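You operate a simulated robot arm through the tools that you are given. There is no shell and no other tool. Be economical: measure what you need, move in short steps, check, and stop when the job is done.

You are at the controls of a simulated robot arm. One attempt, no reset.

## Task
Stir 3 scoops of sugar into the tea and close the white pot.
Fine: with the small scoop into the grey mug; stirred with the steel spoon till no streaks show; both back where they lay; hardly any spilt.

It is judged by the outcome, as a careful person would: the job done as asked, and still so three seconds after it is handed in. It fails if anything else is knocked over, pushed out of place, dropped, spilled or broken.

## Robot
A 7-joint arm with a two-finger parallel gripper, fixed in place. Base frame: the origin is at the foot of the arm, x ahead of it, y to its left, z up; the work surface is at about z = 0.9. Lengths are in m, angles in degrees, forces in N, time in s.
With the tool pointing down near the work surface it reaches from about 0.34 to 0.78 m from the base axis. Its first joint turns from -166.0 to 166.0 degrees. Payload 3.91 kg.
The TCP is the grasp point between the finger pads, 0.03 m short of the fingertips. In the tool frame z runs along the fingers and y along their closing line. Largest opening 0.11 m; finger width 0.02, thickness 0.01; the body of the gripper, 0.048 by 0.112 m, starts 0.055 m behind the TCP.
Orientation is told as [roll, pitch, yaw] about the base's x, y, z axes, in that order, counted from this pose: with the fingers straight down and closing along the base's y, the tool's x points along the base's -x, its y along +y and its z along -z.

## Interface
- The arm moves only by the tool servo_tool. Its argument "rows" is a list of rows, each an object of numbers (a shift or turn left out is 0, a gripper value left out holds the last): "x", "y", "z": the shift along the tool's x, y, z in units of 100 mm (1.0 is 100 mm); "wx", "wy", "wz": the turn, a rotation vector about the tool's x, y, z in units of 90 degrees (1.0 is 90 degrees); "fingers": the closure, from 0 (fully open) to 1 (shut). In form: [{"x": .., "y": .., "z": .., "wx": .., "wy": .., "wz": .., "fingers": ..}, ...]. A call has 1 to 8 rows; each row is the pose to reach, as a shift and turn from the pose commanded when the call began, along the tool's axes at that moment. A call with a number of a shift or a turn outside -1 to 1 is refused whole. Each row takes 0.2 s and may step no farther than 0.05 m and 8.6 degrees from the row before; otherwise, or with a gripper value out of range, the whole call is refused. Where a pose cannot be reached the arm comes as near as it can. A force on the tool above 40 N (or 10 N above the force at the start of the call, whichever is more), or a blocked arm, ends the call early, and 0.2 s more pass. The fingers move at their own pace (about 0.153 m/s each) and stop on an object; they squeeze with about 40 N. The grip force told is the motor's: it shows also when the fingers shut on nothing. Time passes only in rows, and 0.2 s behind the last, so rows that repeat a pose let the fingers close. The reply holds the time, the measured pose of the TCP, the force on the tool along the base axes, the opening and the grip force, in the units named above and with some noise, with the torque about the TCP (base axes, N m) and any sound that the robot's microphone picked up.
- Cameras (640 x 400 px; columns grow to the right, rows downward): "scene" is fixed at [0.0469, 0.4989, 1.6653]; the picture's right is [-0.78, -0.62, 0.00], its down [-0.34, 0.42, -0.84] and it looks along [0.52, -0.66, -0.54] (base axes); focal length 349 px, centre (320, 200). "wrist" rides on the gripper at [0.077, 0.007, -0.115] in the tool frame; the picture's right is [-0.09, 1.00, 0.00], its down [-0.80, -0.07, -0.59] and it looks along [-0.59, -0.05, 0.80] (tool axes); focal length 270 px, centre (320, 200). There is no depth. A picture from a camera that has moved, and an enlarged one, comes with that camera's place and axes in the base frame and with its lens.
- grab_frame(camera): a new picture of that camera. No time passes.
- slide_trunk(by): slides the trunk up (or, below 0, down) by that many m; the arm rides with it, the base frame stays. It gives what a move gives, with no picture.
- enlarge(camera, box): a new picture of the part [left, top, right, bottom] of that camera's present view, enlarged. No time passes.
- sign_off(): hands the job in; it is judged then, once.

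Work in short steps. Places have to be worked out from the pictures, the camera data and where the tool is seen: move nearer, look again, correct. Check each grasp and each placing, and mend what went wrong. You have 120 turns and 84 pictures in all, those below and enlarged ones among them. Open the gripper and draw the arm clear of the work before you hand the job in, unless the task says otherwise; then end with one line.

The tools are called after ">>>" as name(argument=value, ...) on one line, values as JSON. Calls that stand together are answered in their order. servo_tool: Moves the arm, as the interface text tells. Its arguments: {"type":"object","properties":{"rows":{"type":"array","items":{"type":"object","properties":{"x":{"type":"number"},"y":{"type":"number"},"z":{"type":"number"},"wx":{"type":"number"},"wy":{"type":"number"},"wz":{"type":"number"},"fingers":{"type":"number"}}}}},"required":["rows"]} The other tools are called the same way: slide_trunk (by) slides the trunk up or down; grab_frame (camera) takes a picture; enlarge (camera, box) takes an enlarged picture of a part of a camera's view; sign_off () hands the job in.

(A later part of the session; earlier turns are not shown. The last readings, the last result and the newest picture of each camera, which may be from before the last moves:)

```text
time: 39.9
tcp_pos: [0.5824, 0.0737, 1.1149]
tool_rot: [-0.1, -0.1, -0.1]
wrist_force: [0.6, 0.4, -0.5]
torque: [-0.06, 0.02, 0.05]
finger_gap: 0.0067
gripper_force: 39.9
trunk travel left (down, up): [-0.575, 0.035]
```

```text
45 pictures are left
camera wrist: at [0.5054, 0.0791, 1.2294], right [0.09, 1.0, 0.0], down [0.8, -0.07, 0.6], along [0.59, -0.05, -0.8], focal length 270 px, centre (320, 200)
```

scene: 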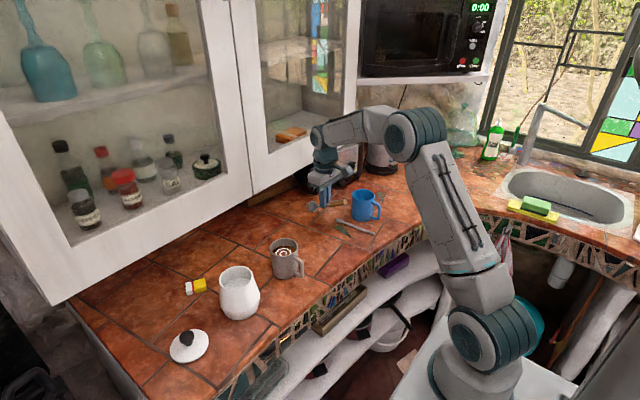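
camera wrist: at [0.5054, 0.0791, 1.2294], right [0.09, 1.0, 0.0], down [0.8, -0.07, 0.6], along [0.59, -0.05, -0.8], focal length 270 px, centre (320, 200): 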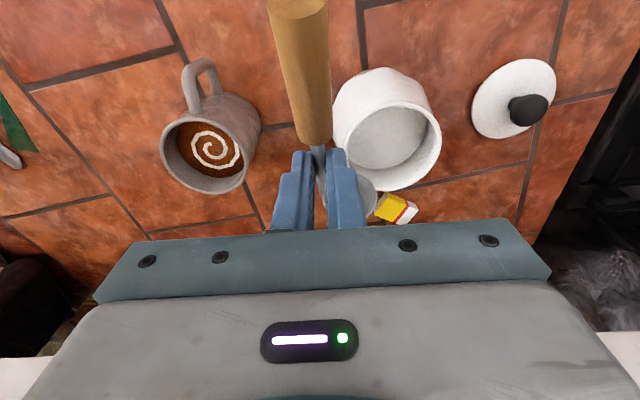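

Still held well. Enlarging to measure the pot rim, sugar level and the cup's place in the hand.

>>> enlarge(camera="wrist", box=[290, 60, 450, 220])

>>> enlarge(camera="scene", box=[190, 180, 330, 330])

```text
2.50 times, centred on (370, 140) of wrist
camera zoom: at [0.5054, 0.0791, 1.2294], right [0.09, 1.0, 0.0], down [0.8, -0.07, 0.6], along [0.59, -0.05, -0.8], focal length 676 px, centre (195, 350)
```

zoom: 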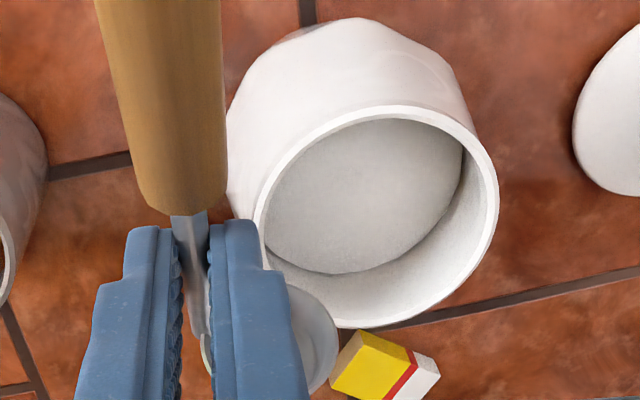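

```text
2.67 times, centred on (260, 255) of scene
camera zoom: at [0.0469, 0.4989, 1.6653], right [-0.78, -0.62, 0.0], down [-0.34, 0.42, -0.84], along [0.52, -0.66, -0.54], focal length 930 px, centre (480, 53)
```

zoom: 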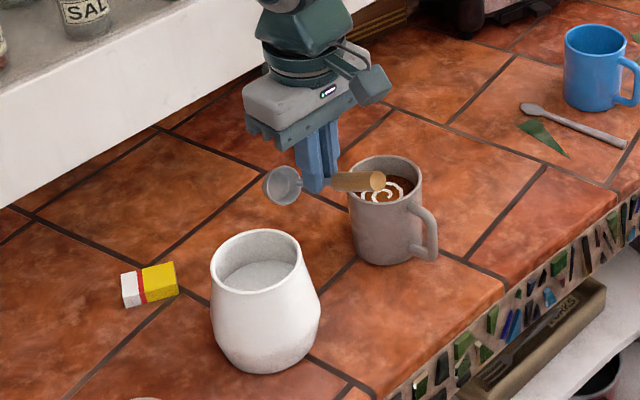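

Pot centre ≈(0.616,0.131), rim z≈1.01, sugar z≈0.978. To lean the hand away from the cabinet I turn the ladle so its cup points toward +y (yaw 68°), above the pot.

>>> servo_tool(rows=[{"wz": -0.094, "x": -0.05, "y": 0.05, "z": -0.03}, {"wz": -0.189, "x": -0.1, "y": 0.1, "z": -0.06}, {"wz": -0.283, "x": -0.15, "y": 0.16, "z": -0.09}, {"wz": -0.378, "x": -0.2, "y": 0.22, "z": -0.12}, {"wz": -0.472, "x": -0.25, "y": 0.28, "z": -0.15}, {"wz": -0.567, "x": -0.3, "y": 0.33, "z": -0.15}, {"wz": -0.661, "x": -0.34, "y": 0.38, "z": -0.15}, {"wz": -0.755, "x": -0.376, "y": 0.413, "z": -0.15}])

>>> grab_frame(camera="wrist")

```text
time: 41.7
tcp_pos: [0.6194, 0.1133, 1.1295]
tool_rot: [0.0, 0.1, 68.1]
wrist_force: [0.6, 0.2, -0.7]
torque: [0.03, 0.0, 0.02]
finger_gap: 0.0066
gripper_force: 40.0
trunk travel left (down, up): [-0.575, 0.035]
```

```text
42 pictures are left
camera wrist: at [0.5852, 0.0444, 1.2432], right [-0.89, 0.45, 0.0], down [0.36, 0.72, 0.59], along [0.27, 0.53, -0.8], focal length 270 px, centre (320, 200)
```

wrist: 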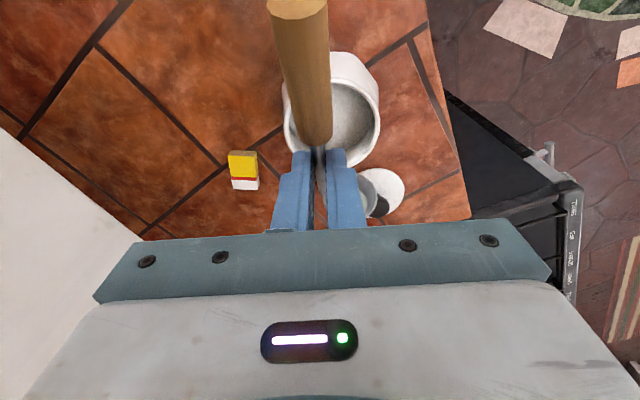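

Consistent pot location. Now leaning the hand 35° so the ladle stands nearly upright above the sugar.

>>> servo_tool(rows=[{"wy": 0.078, "x": -0.03, "z": 0.0}, {"wy": 0.156, "x": -0.07, "z": 0.0}, {"wy": 0.233, "x": -0.1, "z": 0.05}, {"wy": 0.311, "x": -0.14, "z": 0.1}, {"wy": 0.389, "x": -0.165, "y": 0.04, "z": 0.15}])

>>> enlarge(camera="scene", box=[170, 150, 330, 330])

>>> grab_frame(camera="wrist")

```text
time: 42.9
tcp_pos: [0.6235, 0.131, 1.113]
tool_rot: [-0.1, 35.0, 67.9]
wrist_force: [0.2, 0.4, -0.8]
torque: [0.03, 0.0, -0.01]
finger_gap: 0.0066
gripper_force: 39.7
trunk travel left (down, up): [-0.575, 0.035]
```

```text
2.22 times, centred on (250, 240) of scene
camera zoom: at [0.0469, 0.4989, 1.6653], right [-0.78, -0.62, 0.0], down [-0.34, 0.42, -0.84], along [0.52, -0.66, -0.54], focal length 775 px, centre (476, 111)
```

zoom: 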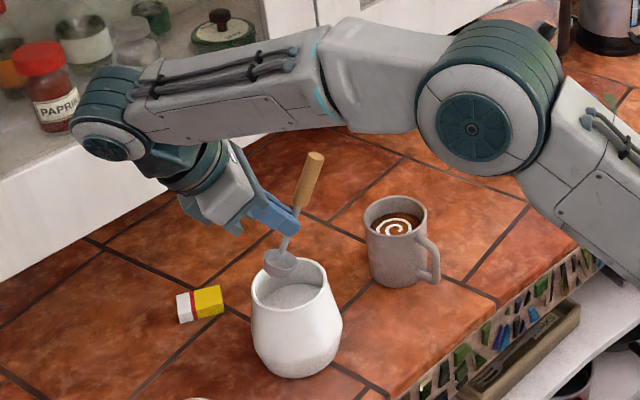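

```text
40 pictures are left
camera wrist: at [0.6179, 0.1364, 1.251], right [-0.9, 0.44, -0.05], down [0.44, 0.9, 0.03], along [0.06, 0.0, -1.0], focal length 270 px, centre (320, 200)
```

wrist: 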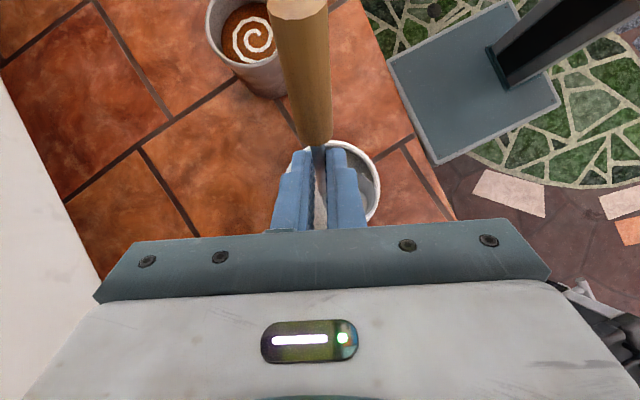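

The ladle is over the pot opening, clear of the rim. Descending straight down into the sugar.

>>> servo_tool(rows=[{"x": -0.144, "z": 0.205}, {"x": -0.287, "z": 0.41}, {"x": -0.373, "z": 0.532}, {"x": -0.43, "z": 0.614}, {"x": -0.47, "z": 0.67}, {"x": -0.499, "z": 0.713}])

>>> enlarge(camera="scene", box=[190, 210, 310, 330])

```text
time: 44.3
tcp_pos: [0.6231, 0.1304, 1.0278]
tool_rot: [-0.1, 34.9, 67.7]
wrist_force: [0.1, -0.5, -1.1]
torque: [0.03, -0.01, 0.02]
finger_gap: 0.0069
gripper_force: 40.0
trunk travel left (down, up): [-0.575, 0.035]
```

```text
3.33 times, centred on (250, 270) of scene
camera zoom: at [0.0469, 0.4989, 1.6653], right [-0.78, -0.62, 0.0], down [-0.34, 0.42, -0.84], along [0.52, -0.66, -0.54], focal length 1162 px, centre (553, -33)
```

zoom: 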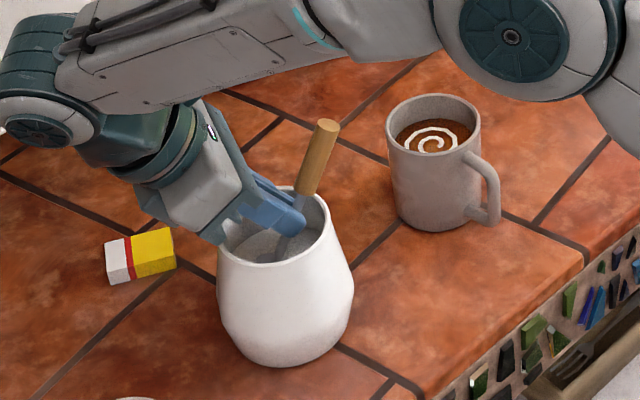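

No resistance; the cup is submerged in the sugar. Straightening the ladle a bit and lifting.

>>> servo_tool(rows=[{"wy": 0.06}, {"wy": 0.11}, {"wy": 0.11, "x": 0.08, "z": -0.115}, {"wy": 0.11, "x": 0.2, "z": -0.285}, {"wy": 0.11, "x": 0.34, "z": -0.49}, {"wy": 0.11, "x": 0.5, "z": -0.713}])

>>> enlarge(camera="scene", box=[190, 180, 310, 300])

```text
time: 45.7
tcp_pos: [0.6219, 0.1295, 1.1163]
tool_rot: [-0.1, 44.9, 67.8]
wrist_force: [0.3, -0.1, -0.4]
torque: [-0.01, 0.0, 0.01]
finger_gap: 0.0066
gripper_force: 40.6
trunk travel left (down, up): [-0.575, 0.035]
```

```text
3.33 times, centred on (250, 240) of scene
camera zoom: at [0.0469, 0.4989, 1.6653], right [-0.78, -0.62, 0.0], down [-0.34, 0.42, -0.84], along [0.52, -0.66, -0.54], focal length 1162 px, centre (553, 67)
```

zoom: 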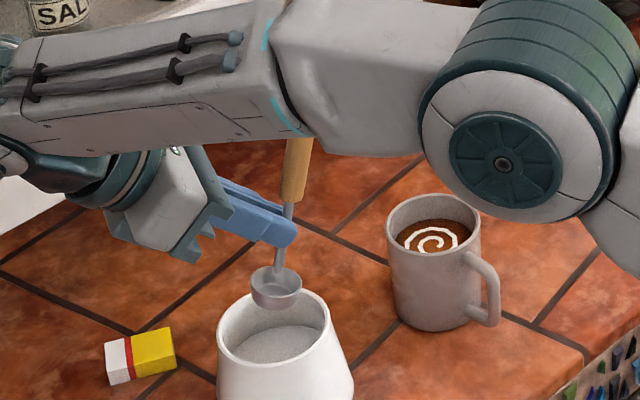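

Zooming in to see whether the cup holds sugar.

>>> enlarge(camera="scene", box=[225, 245, 285, 285])

```text
10.00 times, centred on (255, 265) of scene
camera zoom: at [0.0469, 0.4989, 1.6653], right [-0.78, -0.62, 0.0], down [-0.34, 0.42, -0.84], along [0.52, -0.66, -0.54], focal length 3486 px, centre (970, -450)
```

zoom: 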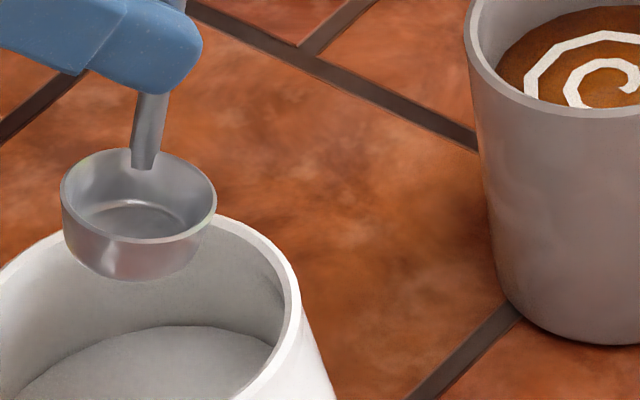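

The cup is empty: its rim was not fully below the sugar surface (≈0.977). I go again about 2 cm deeper, levelling the cup while it is under.

>>> servo_tool(rows=[{"wy": -0.06, "x": -0.12, "z": 0.12}, {"wy": -0.111, "x": -0.3, "z": 0.3}, {"wy": -0.111, "x": -0.48, "z": 0.48}, {"wy": -0.111, "x": -0.62, "z": 0.62}, {"wy": -0.111, "x": -0.71, "z": 0.71}, {"wy": -0.111, "x": -0.782, "z": 0.782}, {"wy": -0.05, "x": -0.782, "z": 0.782}, {"wy": 0.0, "x": -0.782, "z": 0.782}])

>>> servo_tool(rows=[{"x": 0.08, "z": -0.08}, {"x": 0.2, "z": -0.2}, {"x": 0.34, "z": -0.34}, {"x": 0.5, "z": -0.5}, {"x": 0.65, "z": -0.65}, {"x": 0.782, "z": -0.782}])

>>> enlarge(camera="scene", box=[215, 235, 305, 295])

```text
time: 47.5
tcp_pos: [0.623, 0.1315, 1.0035]
tool_rot: [-0.2, 44.9, 67.8]
wrist_force: [0.0, 0.4, 0.2]
torque: [-0.04, -0.03, -0.01]
finger_gap: 0.0068
gripper_force: 40.2
trunk travel left (down, up): [-0.575, 0.035]
```

```text
time: 48.9
tcp_pos: [0.6226, 0.1296, 1.1147]
tool_rot: [-0.1, 44.8, 67.9]
wrist_force: [0.2, 0.4, -1.0]
torque: [0.02, -0.06, 0.04]
finger_gap: 0.0066
gripper_force: 40.5
trunk travel left (down, up): [-0.575, 0.035]
```

```text
6.67 times, centred on (260, 265) of scene
camera zoom: at [0.0469, 0.4989, 1.6653], right [-0.78, -0.62, 0.0], down [-0.34, 0.42, -0.84], along [0.52, -0.66, -0.54], focal length 2324 px, centre (720, -233)
```

zoom: 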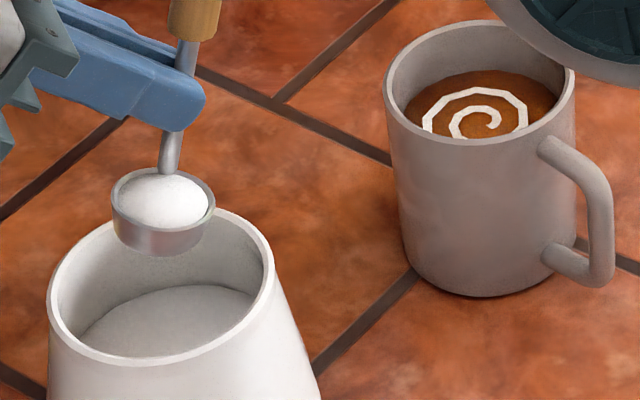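

A full heaped scoop. Carrying it level and slowly to above the grey mug.

>>> servo_tool(rows=[{"x": 0.06, "z": 0.06, "y": -0.04}, {"x": 0.16, "z": 0.16, "y": -0.107}, {"x": 0.27, "z": 0.27, "y": -0.18}, {"x": 0.38, "z": 0.38, "y": -0.254}, {"x": 0.49, "z": 0.49, "y": -0.327}, {"x": 0.5875, "z": 0.5875, "y": -0.3925}])

>>> servo_tool(rows=[{"x": 0.1, "z": 0.1, "y": -0.067}, {"x": 0.21, "z": 0.21, "y": -0.14}, {"x": 0.32, "z": 0.32, "y": -0.214}, {"x": 0.43, "z": 0.43, "y": -0.287}, {"x": 0.53, "z": 0.53, "y": -0.354}, {"x": 0.5875, "z": 0.5875, "y": -0.3925}])

>>> enlarge(camera="scene", box=[210, 190, 350, 290])

>>> grab_frame(camera="wrist")

```text
time: 50.3
tcp_pos: [0.6279, 0.0377, 1.1158]
tool_rot: [-0.1, 44.9, 67.8]
wrist_force: [0.5, 0.2, -1.0]
torque: [-0.01, 0.0, -0.01]
finger_gap: 0.0068
gripper_force: 39.8
trunk travel left (down, up): [-0.575, 0.035]
```

```text
time: 51.7
tcp_pos: [0.6331, -0.0563, 1.1144]
tool_rot: [-0.1, 44.9, 67.8]
wrist_force: [-0.4, 0.1, -0.8]
torque: [0.01, 0.0, 0.03]
finger_gap: 0.0067
gripper_force: 40.6
trunk travel left (down, up): [-0.575, 0.035]
```

```text
4.00 times, centred on (280, 240) of scene
camera zoom: at [0.0469, 0.4989, 1.6653], right [-0.78, -0.62, 0.0], down [-0.34, 0.42, -0.84], along [0.52, -0.66, -0.54], focal length 1394 px, centre (480, 40)
```

zoom: 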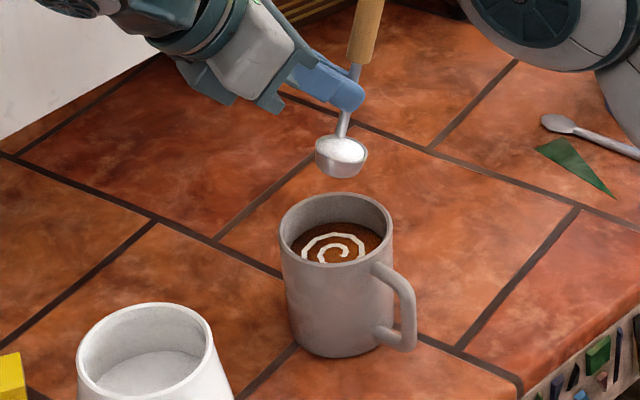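

```text
34 pictures are left
camera wrist: at [0.6368, -0.0293, 1.2501], right [-0.9, 0.43, -0.06], down [0.44, 0.89, -0.14], along [-0.01, -0.16, -0.99], focal length 270 px, centre (320, 200)
```

wrist: 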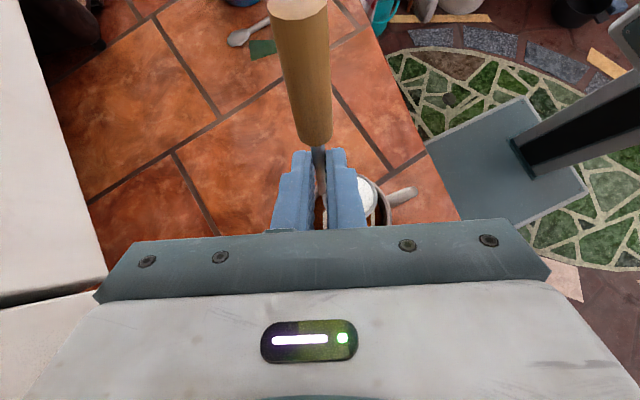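

The full cup is centred over the mug. Now tilting it in slowly, keeping the lip above the tea.

>>> servo_tool(rows=[{"wy": -0.092, "x": -0.042, "z": 0.056}, {"wy": -0.183, "x": -0.085, "z": 0.113}, {"wy": -0.275, "x": -0.113, "z": 0.17}, {"wy": -0.367, "x": -0.158, "z": 0.257}, {"wy": -0.458, "x": -0.141, "z": 0.339}, {"wy": -0.55, "x": -0.12, "z": 0.431}, {"wy": -0.642, "x": -0.106, "z": 0.516}, {"wy": -0.733, "x": -0.092, "z": 0.601}])

>>> enlarge(camera="scene", box=[210, 190, 350, 290])

```text
time: 53.5
tcp_pos: [0.6178, -0.0874, 1.0652]
tool_rot: [-0.1, -21.2, 67.8]
wrist_force: [-0.1, -0.2, -1.1]
torque: [0.01, 0.02, 0.01]
finger_gap: 0.0068
gripper_force: 39.8
trunk travel left (down, up): [-0.575, 0.035]
```

```text
4.00 times, centred on (280, 240) of scene
camera zoom: at [0.0469, 0.4989, 1.6653], right [-0.78, -0.62, 0.0], down [-0.34, 0.42, -0.84], along [0.52, -0.66, -0.54], focal length 1394 px, centre (480, 40)
```

zoom: 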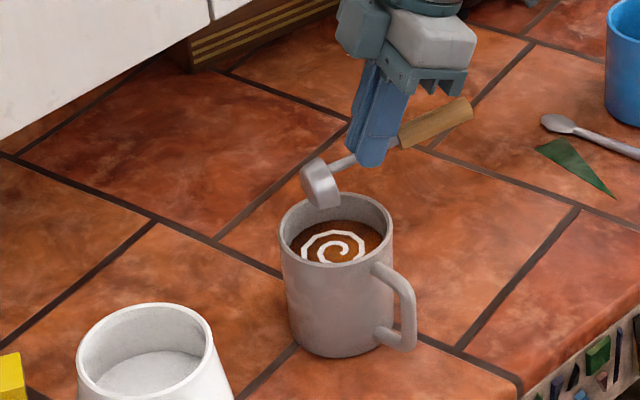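

Cup horizontal over the mug. Tilting it further past horizontal to empty it completely.

>>> servo_tool(rows=[{"wy": -0.09, "x": 0.05, "z": 0.02}, {"wy": -0.18, "x": 0.1, "z": 0.04}, {"wy": -0.27, "x": 0.15, "z": 0.06}, {"wy": -0.36, "x": 0.2, "z": 0.08}, {"wy": -0.4, "x": 0.2, "z": 0.08}, {"wy": -0.4, "x": 0.2, "z": 0.08}])

>>> enlarge(camera="scene", box=[240, 210, 340, 290])

```text
time: 54.9
tcp_pos: [0.613, -0.1027, 1.0499]
tool_rot: [-0.2, -57.2, 68.0]
wrist_force: [1.2, 0.5, -0.8]
torque: [-0.01, 0.02, -0.01]
finger_gap: 0.0068
gripper_force: 40.0
trunk travel left (down, up): [-0.575, 0.035]
```

```text
5.00 times, centred on (290, 250) of scene
camera zoom: at [0.0469, 0.4989, 1.6653], right [-0.78, -0.62, 0.0], down [-0.34, 0.42, -0.84], along [0.52, -0.66, -0.54], focal length 1743 px, centre (470, -50)
```

zoom: 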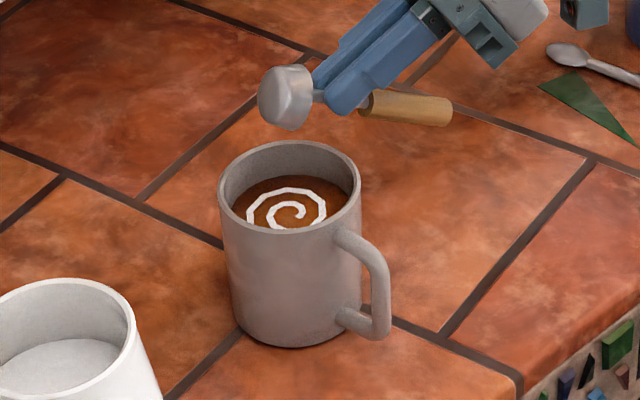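

No sugar on the table; the cup was emptied into the mug. Rotating back and returning to the pot.

>>> servo_tool(rows=[{"wy": 0.092, "x": -0.15, "z": 0.03}, {"wy": 0.183, "x": -0.3, "z": 0.06}, {"wy": 0.275, "x": -0.42, "z": 0.08}, {"wy": 0.367, "x": -0.53, "z": 0.1}, {"wy": 0.458, "x": -0.63, "z": 0.13}, {"wy": 0.55, "x": -0.72, "z": 0.15}, {"wy": 0.642, "x": -0.78, "z": 0.17}, {"wy": 0.733, "x": -0.83, "z": 0.176}])

>>> servo_tool(rows=[{"wy": 0.05, "x": -0.1, "y": 0.05, "z": -0.02}, {"wy": 0.1, "x": -0.25, "y": 0.12, "z": -0.05}, {"wy": 0.15, "x": -0.4, "y": 0.2, "z": -0.07}, {"wy": 0.2, "x": -0.55, "y": 0.27, "z": -0.1}, {"wy": 0.25, "x": -0.7, "y": 0.34, "z": -0.12}, {"wy": 0.289, "x": -0.79, "y": 0.39, "z": -0.14}])

>>> servo_tool(rows=[{"x": -0.14, "y": 0.08, "z": -0.1}, {"x": -0.3, "y": 0.18, "z": -0.21}, {"x": -0.45, "y": 0.27, "z": -0.315}, {"x": -0.58, "y": 0.35, "z": -0.41}, {"x": -0.658, "y": 0.392, "z": -0.461}])

>>> enlarge(camera="scene", box=[190, 200, 340, 310])

```text
time: 56.7
tcp_pos: [0.6364, -0.0467, 1.1096]
tool_rot: [-0.1, 9.0, 68.0]
wrist_force: [0.0, -0.8, -0.8]
torque: [-0.01, 0.04, -0.03]
finger_gap: 0.0065
gripper_force: 39.5
trunk travel left (down, up): [-0.575, 0.035]
```

```text
time: 58.1
tcp_pos: [0.6278, 0.0445, 1.1118]
tool_rot: [-0.2, 35.0, 67.8]
wrist_force: [-0.4, 0.7, -0.9]
torque: [0.0, -0.03, 0.0]
finger_gap: 0.0066
gripper_force: 40.3
trunk travel left (down, up): [-0.575, 0.035]
```

```text
time: 59.3
tcp_pos: [0.6225, 0.1318, 1.1111]
tool_rot: [-0.2, 34.8, 67.8]
wrist_force: [-0.3, -0.1, -0.9]
torque: [0.0, -0.02, 0.02]
finger_gap: 0.0071
gripper_force: 40.2
trunk travel left (down, up): [-0.575, 0.035]
```

```text
3.64 times, centred on (265, 255) of scene
camera zoom: at [0.0469, 0.4989, 1.6653], right [-0.78, -0.62, 0.0], down [-0.34, 0.42, -0.84], along [0.52, -0.66, -0.54], focal length 1268 px, centre (520, 0)
```

zoom: 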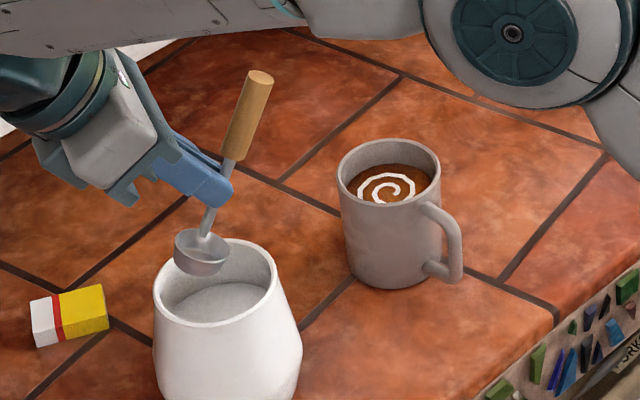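

The cup is empty and again above the pot. Second dip.

>>> servo_tool(rows=[{"x": -0.1, "z": 0.143}, {"x": -0.25, "z": 0.357}, {"x": -0.4, "z": 0.571}, {"x": -0.52, "z": 0.743}, {"x": -0.6, "z": 0.857}, {"x": -0.635, "z": 0.907}, {"x": -0.635, "z": 0.907, "wy": 0.06}, {"x": -0.635, "z": 0.907, "wy": 0.111}])

>>> servo_tool(rows=[{"x": 0.08, "z": -0.08}, {"x": 0.2, "z": -0.2}, {"x": 0.34, "z": -0.34}, {"x": 0.5, "z": -0.5}, {"x": 0.65, "z": -0.65}, {"x": 0.8, "z": -0.8}])

>>> enlarge(camera="scene", box=[200, 225, 305, 295])

```text
time: 61.1
tcp_pos: [0.6241, 0.1318, 1.0015]
tool_rot: [0.0, 45.0, 67.8]
wrist_force: [-1.0, 0.7, -1.8]
torque: [-0.01, -0.02, -0.01]
finger_gap: 0.0071
gripper_force: 40.5
trunk travel left (down, up): [-0.575, 0.035]
```

```text
time: 62.5
tcp_pos: [0.6244, 0.1352, 1.1148]
tool_rot: [-0.1, 45.0, 67.9]
wrist_force: [1.1, 0.2, -1.3]
torque: [0.05, -0.01, 0.0]
finger_gap: 0.0066
gripper_force: 40.0
trunk travel left (down, up): [-0.575, 0.035]
```

```text
5.71 times, centred on (252, 260) of scene
camera zoom: at [0.0469, 0.4989, 1.6653], right [-0.78, -0.62, 0.0], down [-0.34, 0.42, -0.84], along [0.52, -0.66, -0.54], focal length 1992 px, centre (706, -143)
```

zoom: 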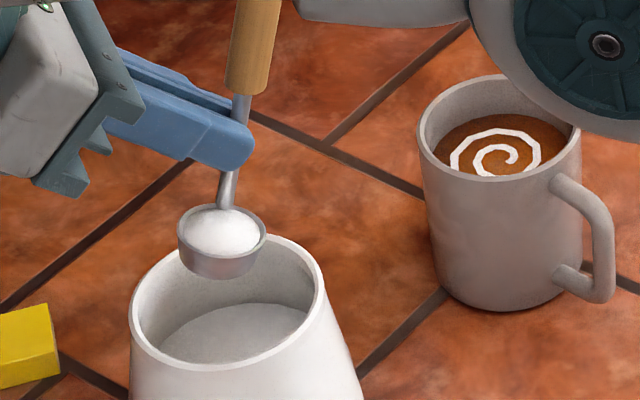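

Second scoop is full. Repeating the same carry and pour.

>>> servo_tool(rows=[{"x": 0.06, "z": 0.06, "y": -0.04}, {"x": 0.16, "z": 0.16, "y": -0.107}, {"x": 0.27, "z": 0.27, "y": -0.18}, {"x": 0.38, "z": 0.38, "y": -0.254}, {"x": 0.49, "z": 0.49, "y": -0.327}, {"x": 0.6, "z": 0.6, "y": -0.392}])

>>> servo_tool(rows=[{"x": 0.1, "z": 0.1, "y": -0.067}, {"x": 0.21, "z": 0.21, "y": -0.14}, {"x": 0.32, "z": 0.32, "y": -0.214}, {"x": 0.43, "z": 0.43, "y": -0.287}, {"x": 0.53, "z": 0.53, "y": -0.354}, {"x": 0.6, "z": 0.6, "y": -0.392}])

>>> servo_tool(rows=[{"wy": -0.092, "x": -0.042, "z": 0.056}, {"wy": -0.183, "x": -0.085, "z": 0.113}, {"wy": -0.275, "x": -0.113, "z": 0.17}, {"wy": -0.367, "x": -0.158, "z": 0.257}, {"wy": -0.458, "x": -0.141, "z": 0.339}, {"wy": -0.55, "x": -0.12, "z": 0.431}, {"wy": -0.642, "x": -0.106, "z": 0.516}, {"wy": -0.733, "x": -0.092, "z": 0.601}])

>>> servo_tool(rows=[{"wy": -0.09, "x": 0.05, "z": 0.02}, {"wy": -0.18, "x": 0.1, "z": 0.04}, {"wy": -0.27, "x": 0.15, "z": 0.06}, {"wy": -0.36, "x": 0.2, "z": 0.08}, {"wy": -0.4, "x": 0.2, "z": 0.08}, {"wy": -0.4, "x": 0.2, "z": 0.08}])

>>> enlarge(camera="scene", box=[230, 200, 340, 290])

```text
time: 63.9
tcp_pos: [0.628, 0.0381, 1.1155]
tool_rot: [-0.2, 44.9, 67.8]
wrist_force: [-0.5, -0.1, -0.5]
torque: [0.01, 0.01, -0.03]
finger_gap: 0.0067
gripper_force: 39.9
trunk travel left (down, up): [-0.575, 0.035]
```

```text
time: 65.3
tcp_pos: [0.6309, -0.0558, 1.1154]
tool_rot: [-0.2, 44.8, 67.8]
wrist_force: [-0.7, -1.1, -0.8]
torque: [0.03, 0.0, 0.01]
finger_gap: 0.0066
gripper_force: 39.6
trunk travel left (down, up): [-0.575, 0.035]
```

```text
time: 67.1
tcp_pos: [0.6195, -0.0891, 1.0658]
tool_rot: [-0.1, -21.2, 67.9]
wrist_force: [0.6, 0.9, 0.3]
torque: [-0.01, 0.01, -0.01]
finger_gap: 0.0067
gripper_force: 40.0
trunk travel left (down, up): [-0.575, 0.035]
```

```text
time: 68.5
tcp_pos: [0.6125, -0.1026, 1.051]
tool_rot: [-0.2, -57.2, 68.0]
wrist_force: [0.1, 0.2, -0.7]
torque: [-0.01, 0.0, -0.02]
finger_gap: 0.0066
gripper_force: 40.3
trunk travel left (down, up): [-0.575, 0.035]
```

```text
4.44 times, centred on (285, 245) of scene
camera zoom: at [0.0469, 0.4989, 1.6653], right [-0.78, -0.62, 0.0], down [-0.34, 0.42, -0.84], along [0.52, -0.66, -0.54], focal length 1549 px, centre (476, 0)
```

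zoom: 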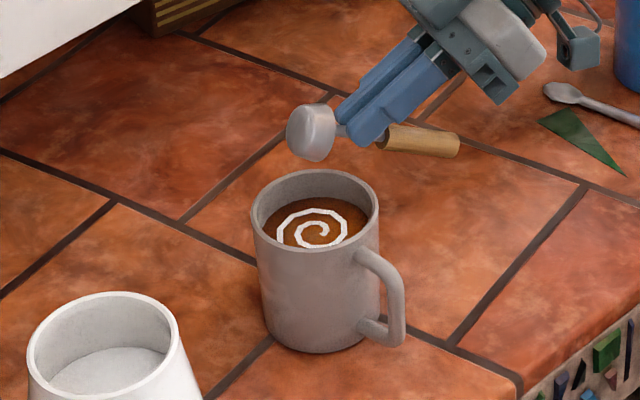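

Second scoop is in, nothing spilt. Returning for the third and dipping slightly deeper.

>>> servo_tool(rows=[{"wy": 0.092, "x": -0.15, "z": 0.03}, {"wy": 0.183, "x": -0.3, "z": 0.06}, {"wy": 0.275, "x": -0.42, "z": 0.08}, {"wy": 0.367, "x": -0.53, "z": 0.1}, {"wy": 0.458, "x": -0.63, "z": 0.13}, {"wy": 0.55, "x": -0.72, "z": 0.15}, {"wy": 0.642, "x": -0.78, "z": 0.17}, {"wy": 0.733, "x": -0.83, "z": 0.176}])

>>> servo_tool(rows=[{"wy": 0.05, "x": -0.1, "y": 0.05, "z": -0.02}, {"wy": 0.1, "x": -0.25, "y": 0.12, "z": -0.05}, {"wy": 0.15, "x": -0.4, "y": 0.2, "z": -0.07}, {"wy": 0.2, "x": -0.55, "y": 0.27, "z": -0.1}, {"wy": 0.25, "x": -0.7, "y": 0.34, "z": -0.12}, {"wy": 0.289, "x": -0.79, "y": 0.39, "z": -0.14}])

>>> servo_tool(rows=[{"x": -0.14, "y": 0.08, "z": -0.1}, {"x": -0.3, "y": 0.18, "z": -0.21}, {"x": -0.45, "y": 0.27, "z": -0.315}, {"x": -0.58, "y": 0.35, "z": -0.41}, {"x": -0.658, "y": 0.392, "z": -0.461}])

```text
time: 70.3
tcp_pos: [0.6365, -0.0465, 1.1105]
tool_rot: [-0.1, 9.0, 67.9]
wrist_force: [-0.1, -0.8, -0.8]
torque: [0.0, -0.03, 0.0]
finger_gap: 0.0065
gripper_force: 40.2
trunk travel left (down, up): [-0.575, 0.035]
```

```text
time: 71.7
tcp_pos: [0.6301, 0.043, 1.113]
tool_rot: [-0.2, 35.0, 67.8]
wrist_force: [0.5, -0.1, -0.6]
torque: [0.02, 0.0, 0.0]
finger_gap: 0.0067
gripper_force: 39.3
trunk travel left (down, up): [-0.575, 0.035]
```

```text
time: 72.9
tcp_pos: [0.6237, 0.132, 1.1125]
tool_rot: [-0.2, 34.8, 67.8]
wrist_force: [0.3, 0.3, -1.0]
torque: [0.04, 0.01, -0.01]
finger_gap: 0.0068
gripper_force: 39.7
trunk travel left (down, up): [-0.575, 0.035]
```

Same pose as before the second dip (within noise). Dip and lift again, about 3 mm deeper.

>>> servo_tool(rows=[{"x": -0.1, "z": 0.143}, {"x": -0.25, "z": 0.357}, {"x": -0.4, "z": 0.571}, {"x": -0.52, "z": 0.743}, {"x": -0.61, "z": 0.87}, {"x": -0.65, "z": 0.93}, {"x": -0.65, "z": 0.93, "wy": 0.06}, {"x": -0.65, "z": 0.93, "wy": 0.111}])

>>> servo_tool(rows=[{"x": 0.08, "z": -0.08}, {"x": 0.2, "z": -0.2}, {"x": 0.34, "z": -0.34}, {"x": 0.5, "z": -0.5}, {"x": 0.65, "z": -0.65}, {"x": 0.8, "z": -0.8}])

>>> enlarge(camera="scene", box=[200, 225, 305, 295])

```text
time: 74.7
tcp_pos: [0.6241, 0.1308, 0.9991]
tool_rot: [-0.1, 45.0, 67.9]
wrist_force: [1.2, 1.4, -0.6]
torque: [0.02, 0.0, 0.04]
finger_gap: 0.0068
gripper_force: 39.6
trunk travel left (down, up): [-0.575, 0.035]
```

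```text
time: 76.1
tcp_pos: [0.6226, 0.1308, 1.113]
tool_rot: [-0.1, 44.9, 67.8]
wrist_force: [-0.4, 0.2, -0.8]
torque: [-0.02, -0.03, 0.01]
finger_gap: 0.0066
gripper_force: 39.8
trunk travel left (down, up): [-0.575, 0.035]
```

```text
5.71 times, centred on (252, 260) of scene
camera zoom: at [0.0469, 0.4989, 1.6653], right [-0.78, -0.62, 0.0], down [-0.34, 0.42, -0.84], along [0.52, -0.66, -0.54], focal length 1992 px, centre (706, -143)
```

zoom: 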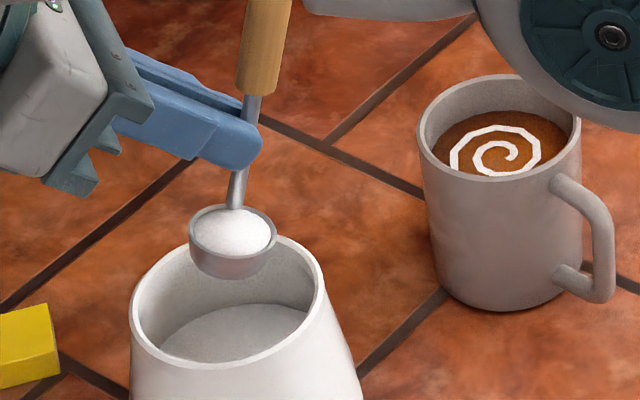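

Third scoop is full. Carrying and pouring it the same way.

>>> servo_tool(rows=[{"x": 0.06, "z": 0.06, "y": -0.04}, {"x": 0.16, "z": 0.16, "y": -0.107}, {"x": 0.27, "z": 0.27, "y": -0.18}, {"x": 0.38, "z": 0.38, "y": -0.254}, {"x": 0.49, "z": 0.49, "y": -0.327}, {"x": 0.595, "z": 0.595, "y": -0.392}])

>>> servo_tool(rows=[{"x": 0.1, "z": 0.1, "y": -0.067}, {"x": 0.21, "z": 0.21, "y": -0.14}, {"x": 0.32, "z": 0.32, "y": -0.214}, {"x": 0.43, "z": 0.43, "y": -0.287}, {"x": 0.53, "z": 0.53, "y": -0.354}, {"x": 0.595, "z": 0.595, "y": -0.392}])

>>> servo_tool(rows=[{"wy": -0.092, "x": -0.042, "z": 0.056}, {"wy": -0.183, "x": -0.085, "z": 0.113}, {"wy": -0.275, "x": -0.113, "z": 0.17}, {"wy": -0.367, "x": -0.158, "z": 0.257}, {"wy": -0.458, "x": -0.141, "z": 0.339}, {"wy": -0.55, "x": -0.12, "z": 0.431}, {"wy": -0.642, "x": -0.106, "z": 0.516}, {"wy": -0.733, "x": -0.092, "z": 0.601}])

>>> servo_tool(rows=[{"wy": -0.09, "x": 0.05, "z": 0.02}, {"wy": -0.18, "x": 0.1, "z": 0.04}, {"wy": -0.27, "x": 0.15, "z": 0.06}, {"wy": -0.36, "x": 0.2, "z": 0.08}, {"wy": -0.4, "x": 0.2, "z": 0.08}, {"wy": -0.4, "x": 0.2, "z": 0.08}])

>>> servo_tool(rows=[{"wy": 0.092, "x": -0.15, "z": 0.03}, {"wy": 0.183, "x": -0.3, "z": 0.06}, {"wy": 0.275, "x": -0.42, "z": 0.08}, {"wy": 0.367, "x": -0.53, "z": 0.1}, {"wy": 0.458, "x": -0.6, "z": 0.1}, {"wy": 0.55, "x": -0.65, "z": 0.05}, {"wy": 0.634, "x": -0.65, "z": 0.0}])

>>> grab_frame(camera="scene")

```text
time: 77.5
tcp_pos: [0.6277, 0.0366, 1.1121]
tool_rot: [-0.1, 45.0, 67.8]
wrist_force: [-0.5, -1.0, -0.9]
torque: [0.01, 0.01, 0.0]
finger_gap: 0.0068
gripper_force: 39.6
trunk travel left (down, up): [-0.575, 0.035]
```

```text
time: 78.9
tcp_pos: [0.6333, -0.0551, 1.1124]
tool_rot: [-0.1, 44.9, 67.7]
wrist_force: [0.2, 0.3, -1.4]
torque: [0.01, -0.01, 0.01]
finger_gap: 0.0068
gripper_force: 40.3
trunk travel left (down, up): [-0.575, 0.035]
```

```text
time: 80.7
tcp_pos: [0.6188, -0.0885, 1.0637]
tool_rot: [-0.2, -21.2, 67.9]
wrist_force: [0.3, -0.5, -0.9]
torque: [-0.04, -0.02, 0.01]
finger_gap: 0.0065
gripper_force: 40.7
trunk travel left (down, up): [-0.575, 0.035]
```

```text
time: 82.1
tcp_pos: [0.6131, -0.1014, 1.0486]
tool_rot: [-0.2, -57.2, 68.0]
wrist_force: [0.6, 0.4, -0.9]
torque: [-0.02, -0.01, -0.01]
finger_gap: 0.0067
gripper_force: 39.9
trunk travel left (down, up): [-0.575, 0.035]
```

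```text
time: 83.7
tcp_pos: [0.6263, -0.0684, 1.1035]
tool_rot: [0.0, 0.1, 67.8]
wrist_force: [0.2, 0.0, -0.8]
torque: [-0.02, -0.01, 0.0]
finger_gap: 0.0072
gripper_force: 39.9
trunk travel left (down, up): [-0.575, 0.035]
```

```text
27 pictures are left
```

scene: 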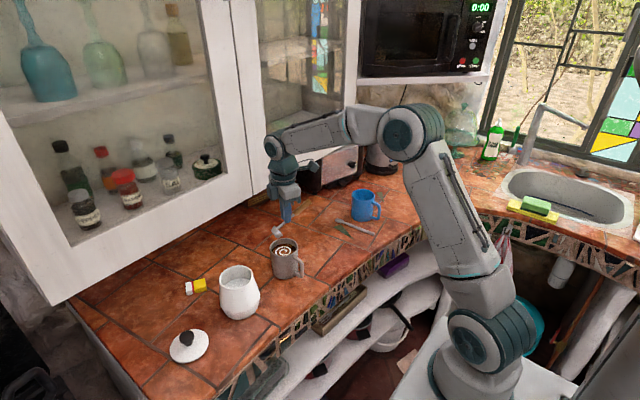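

All three scoops are in. Taking the ladle back: turn the yaw to zero, move to its spot and tilt as when grasped.

>>> servo_tool(rows=[{"wz": 0.094, "x": 0.08}, {"wz": 0.189, "x": 0.2}, {"wz": 0.283, "x": 0.32, "y": -0.03}, {"wz": 0.378, "x": 0.44, "y": -0.06}, {"wz": 0.472, "x": 0.56, "y": -0.08}, {"wz": 0.567, "x": 0.66, "y": -0.1}, {"wz": 0.661, "x": 0.75, "y": -0.115}, {"wz": 0.755, "x": 0.817, "y": -0.115}])

>>> servo_tool(rows=[{"y": -0.1, "wy": -0.05, "z": 0.1}, {"y": -0.25, "wy": -0.13, "z": 0.2}, {"y": -0.4, "wy": -0.2, "z": 0.3}, {"y": -0.55, "wy": -0.27, "z": 0.4}, {"y": -0.7, "wy": -0.333, "z": 0.5}, {"y": -0.8, "wy": -0.333, "z": 0.6, "x": -0.03}])

```text
time: 85.5
tcp_pos: [0.6057, -0.1511, 1.1038]
tool_rot: [0.0, -0.1, -0.2]
wrist_force: [0.1, 0.3, -1.2]
torque: [0.03, -0.01, -0.01]
finger_gap: 0.0066
gripper_force: 39.8
trunk travel left (down, up): [-0.575, 0.035]
```

```text
time: 86.9
tcp_pos: [0.6108, -0.2295, 1.0429]
tool_rot: [-0.1, -30.1, -0.1]
wrist_force: [-1.2, 0.0, -0.5]
torque: [0.01, 0.0, 0.01]
finger_gap: 0.0068
gripper_force: 40.4
trunk travel left (down, up): [-0.575, 0.035]
```

In position 11 cm above the resting pose. Lowering to z≈0.934 and releasing.

>>> servo_tool(rows=[{"x": 0.15, "z": 0.26}, {"x": 0.3, "z": 0.52}, {"x": 0.42, "z": 0.727}, {"x": 0.5, "z": 0.866}, {"x": 0.53, "z": 0.918}, {"x": 0.542, "z": 0.939}])

>>> servo_tool(rows=[{"fingers": 0.85}, {"fingers": 0.7}, {"fingers": 0.5}, {"z": -0.3}, {"z": -0.7}, {"z": -1.0}])

>>> grab_frame(camera="wrist")

```text
time: 88.3
tcp_pos: [0.6089, -0.2312, 0.937]
tool_rot: [-0.2, -30.2, 0.0]
wrist_force: [-0.6, -0.8, 11.7]
torque: [-0.02, 0.68, -0.05]
finger_gap: 0.0065
gripper_force: 39.6
trunk travel left (down, up): [-0.575, 0.035]
```

```text
time: 89.7
tcp_pos: [0.5578, -0.2302, 1.0229]
tool_rot: [0.0, -30.1, -0.1]
wrist_force: [-0.4, -0.1, 0.0]
torque: [0.0, -0.05, 0.03]
finger_gap: 0.0551
gripper_force: 0.0
trunk travel left (down, up): [-0.575, 0.035]
```

```text
26 pictures are left
camera wrist: at [0.4339, -0.2234, 1.083], right [0.08, 1.0, 0.04], down [0.4, -0.07, 0.92], along [0.92, -0.05, -0.4], focal length 270 px, centre (320, 200)
```

wrist: 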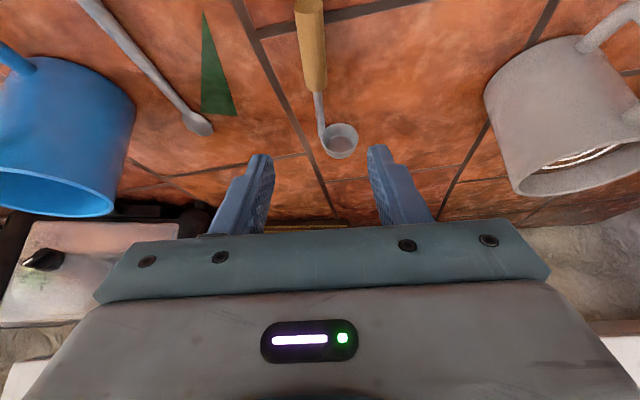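

The scoop lies back in its place. Next the spoon: making the tool vertical and moving over it for a look.

>>> servo_tool(rows=[{"wy": 0.083, "y": -0.25, "x": -0.1, "z": -0.1}, {"wy": 0.167, "y": -0.5, "x": -0.2, "z": -0.15}, {"wy": 0.25, "y": -0.75, "x": -0.25, "z": -0.2}, {"wy": 0.333, "y": -1.0, "x": -0.3, "z": -0.2}])

>>> grab_frame(camera="wrist")

>>> enlarge(camera="wrist", box=[200, 0, 440, 150])

```text
time: 90.7
tcp_pos: [0.5759, -0.3316, 1.0531]
tool_rot: [0.0, 0.1, -0.1]
wrist_force: [0.3, -0.3, 0.2]
torque: [-0.03, 0.0, 0.01]
finger_gap: 0.0549
gripper_force: 0.1
trunk travel left (down, up): [-0.575, 0.035]
```

```text
25 pictures are left
camera wrist: at [0.5001, -0.3249, 1.1671], right [0.09, 1.0, 0.0], down [0.8, -0.07, 0.59], along [0.59, -0.05, -0.8], focal length 270 px, centre (320, 200)
```

wrist: 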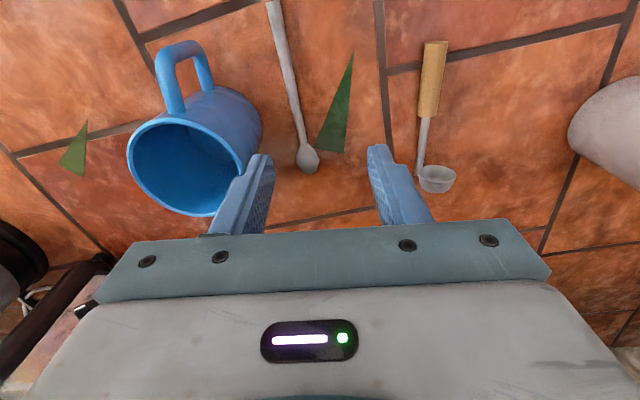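

```text
2.67 times, centred on (320, 75) of wrist
camera zoom: at [0.5001, -0.3249, 1.1671], right [0.09, 1.0, 0.0], down [0.8, -0.07, 0.59], along [0.59, -0.05, -0.8], focal length 721 px, centre (320, 533)
```

zoom: 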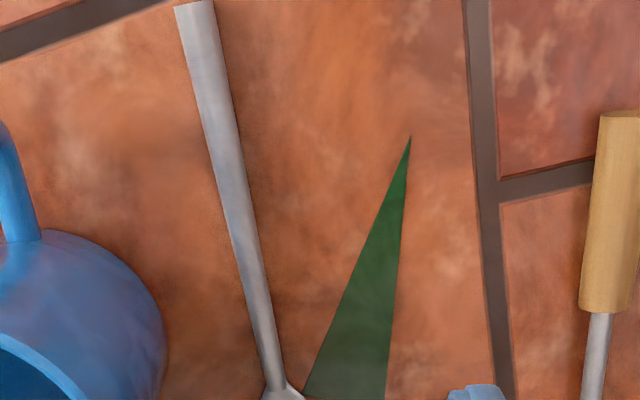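

Spoon: handle end (0.498,-0.361), bowl tip (0.653,-0.349), azimuth ≈4°. I'll grip it vertically at x≈0.522, staying clear of the blue mug with a reduced opening.

>>> servo_tool(rows=[{"x": 0.2, "y": -0.1, "wz": -0.02, "fingers": 0.64}, {"x": 0.4, "y": -0.2, "wz": -0.049, "z": 0.1}, {"x": 0.54, "y": -0.28, "wz": -0.049, "z": 0.3}, {"x": 0.54, "y": -0.28, "wz": -0.049, "z": 0.6}, {"x": 0.54, "y": -0.28, "wz": -0.049, "z": 0.85}])

>>> grab_frame(camera="wrist")

>>> enlarge(camera="scene", box=[310, 180, 410, 255])

```text
time: 91.9
tcp_pos: [0.5212, -0.3581, 0.9655]
tool_rot: [0.0, -0.1, 4.3]
wrist_force: [0.2, -0.6, 0.3]
torque: [-0.01, 0.0, 0.01]
finger_gap: 0.0395
gripper_force: 0.0
trunk travel left (down, up): [-0.575, 0.035]
```

```text
23 pictures are left
camera wrist: at [0.4444, -0.3575, 1.0811], right [0.01, 1.0, 0.0], down [0.8, -0.01, 0.6], along [0.6, -0.01, -0.8], focal length 270 px, centre (320, 200)
```

wrist: 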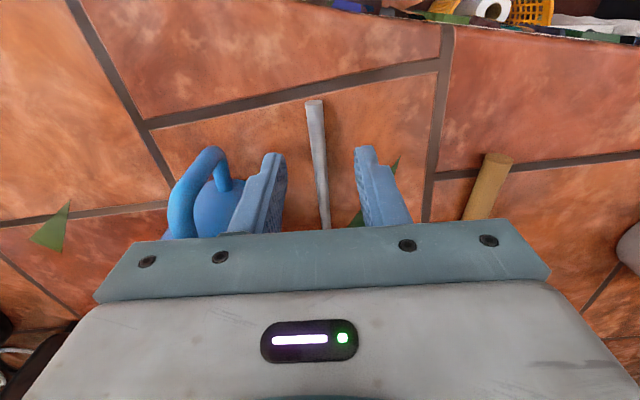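

```text
5.33 times, centred on (360, 218) of scene
camera zoom: at [0.0469, 0.4989, 1.6653], right [-0.78, -0.62, 0.0], down [-0.34, 0.42, -0.84], along [0.52, -0.66, -0.54], focal length 1859 px, centre (107, 107)
```

zoom: 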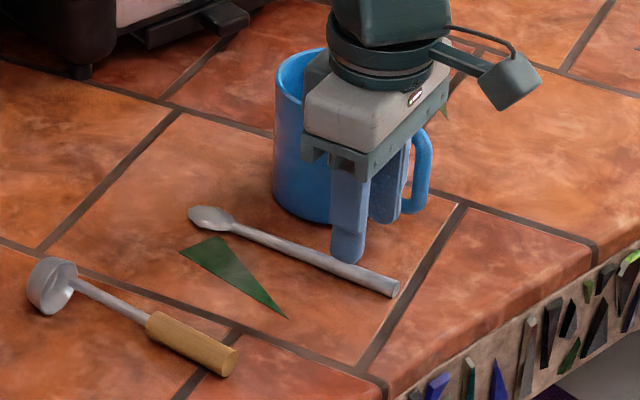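

Clear of the blue mug handle. Spoon centreline at this x is y≈-0.361, so I shift 3 mm, descend to the table and close.

>>> servo_tool(rows=[{"y": -0.03, "z": 0.15}, {"y": -0.03, "z": 0.28}, {"y": -0.03, "z": 0.345}, {"y": -0.03, "z": 0.35}, {"y": -0.03, "z": 0.35, "fingers": 1}, {"y": -0.03, "z": 0.35, "fingers": 1}, {"y": -0.03, "z": 0.35, "fingers": 1}])

>>> enlarge(camera="wrist", box=[240, 90, 400, 240])

```text
time: 93.5
tcp_pos: [0.522, -0.3599, 0.9331]
tool_rot: [0.0, -0.1, 4.3]
wrist_force: [0.0, 0.2, -0.3]
torque: [0.03, 0.04, 0.02]
finger_gap: 0.0082
gripper_force: 40.0
trunk travel left (down, up): [-0.575, 0.035]
```

```text
2.67 times, centred on (320, 165) of wrist
camera zoom: at [0.4447, -0.3597, 1.047], right [0.01, 1.0, 0.0], down [0.8, -0.01, 0.6], along [0.6, -0.01, -0.8], focal length 721 px, centre (320, 293)
```

zoom: 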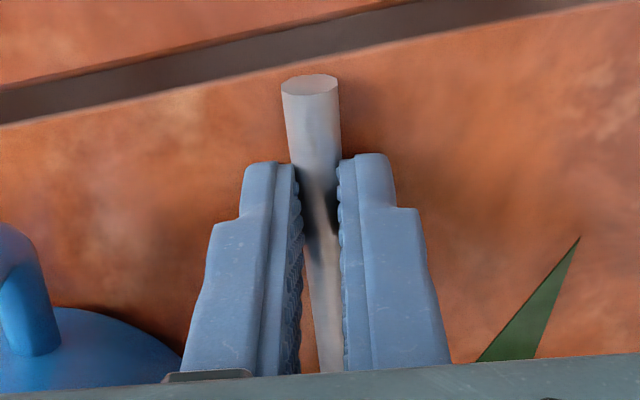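

Spoon gripped (gap 8.2 mm). Lifting slowly straight up and checking.

>>> servo_tool(rows=[{"z": -0.05}, {"z": -0.15}, {"z": -0.3}, {"z": -0.48}, {"z": -0.66}, {"z": -0.84}, {"z": -1.0}])

>>> enlarge(camera="scene", box=[270, 150, 410, 250])

```text
time: 95.1
tcp_pos: [0.5225, -0.3621, 1.0346]
tool_rot: [0.0, -0.1, 4.3]
wrist_force: [-0.3, 1.4, -0.5]
torque: [0.03, 0.04, 0.0]
finger_gap: 0.0081
gripper_force: 39.7
trunk travel left (down, up): [-0.575, 0.035]
```

```text
4.00 times, centred on (340, 200) of scene
camera zoom: at [0.0469, 0.4989, 1.6653], right [-0.78, -0.62, 0.0], down [-0.34, 0.42, -0.84], along [0.52, -0.66, -0.54], focal length 1394 px, centre (240, 200)
```

zoom: 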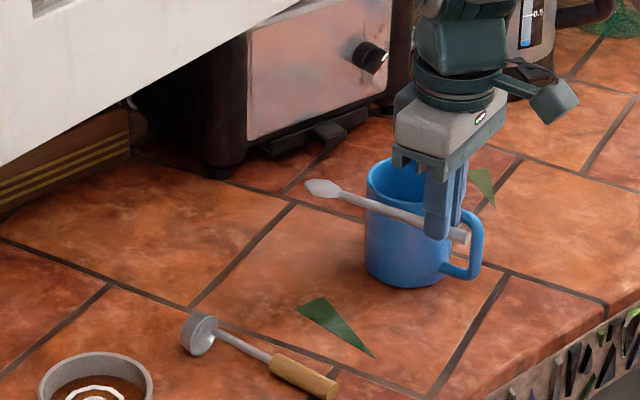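

The spoon is held firmly and level. Raising it and moving toward the mug, then turning it toward +y like the ladle.

>>> servo_tool(rows=[{"y": 0.08, "z": -0.06}, {"y": 0.22, "z": -0.17}, {"y": 0.38, "z": -0.29}, {"y": 0.54, "z": -0.41}, {"y": 0.7, "z": -0.53}, {"y": 0.86, "z": -0.65}, {"y": 0.98, "z": -0.73, "x": -0.05}])

>>> servo_tool(rows=[{"wz": -0.0885, "y": 0.04, "x": -0.02}, {"wz": -0.177, "y": 0.1, "x": -0.05}, {"wz": -0.2655, "y": 0.16, "x": -0.08}, {"wz": -0.354, "y": 0.23, "x": -0.11}, {"wz": -0.4425, "y": 0.3, "x": -0.14}, {"wz": -0.531, "y": 0.36, "x": -0.17}, {"wz": -0.6195, "y": 0.42, "x": -0.2}, {"wz": -0.708, "y": 0.46, "x": -0.22}])

>>> grab_frame(camera="scene")

```text
time: 96.7
tcp_pos: [0.5193, -0.2607, 1.107]
tool_rot: [-0.1, 0.0, 4.3]
wrist_force: [0.0, 0.3, -0.2]
torque: [0.0, 0.02, -0.02]
finger_gap: 0.0081
gripper_force: 40.0
trunk travel left (down, up): [-0.575, 0.035]
```

```text
time: 98.5
tcp_pos: [0.537, -0.2162, 1.1067]
tool_rot: [0.0, 0.0, 68.2]
wrist_force: [0.2, 0.7, -0.6]
torque: [-0.04, 0.02, 0.0]
finger_gap: 0.0082
gripper_force: 40.2
trunk travel left (down, up): [-0.575, 0.035]
```

```text
19 pictures are left
```

scene: 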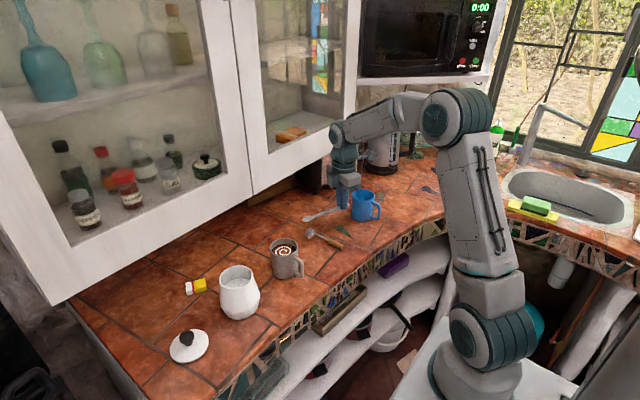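

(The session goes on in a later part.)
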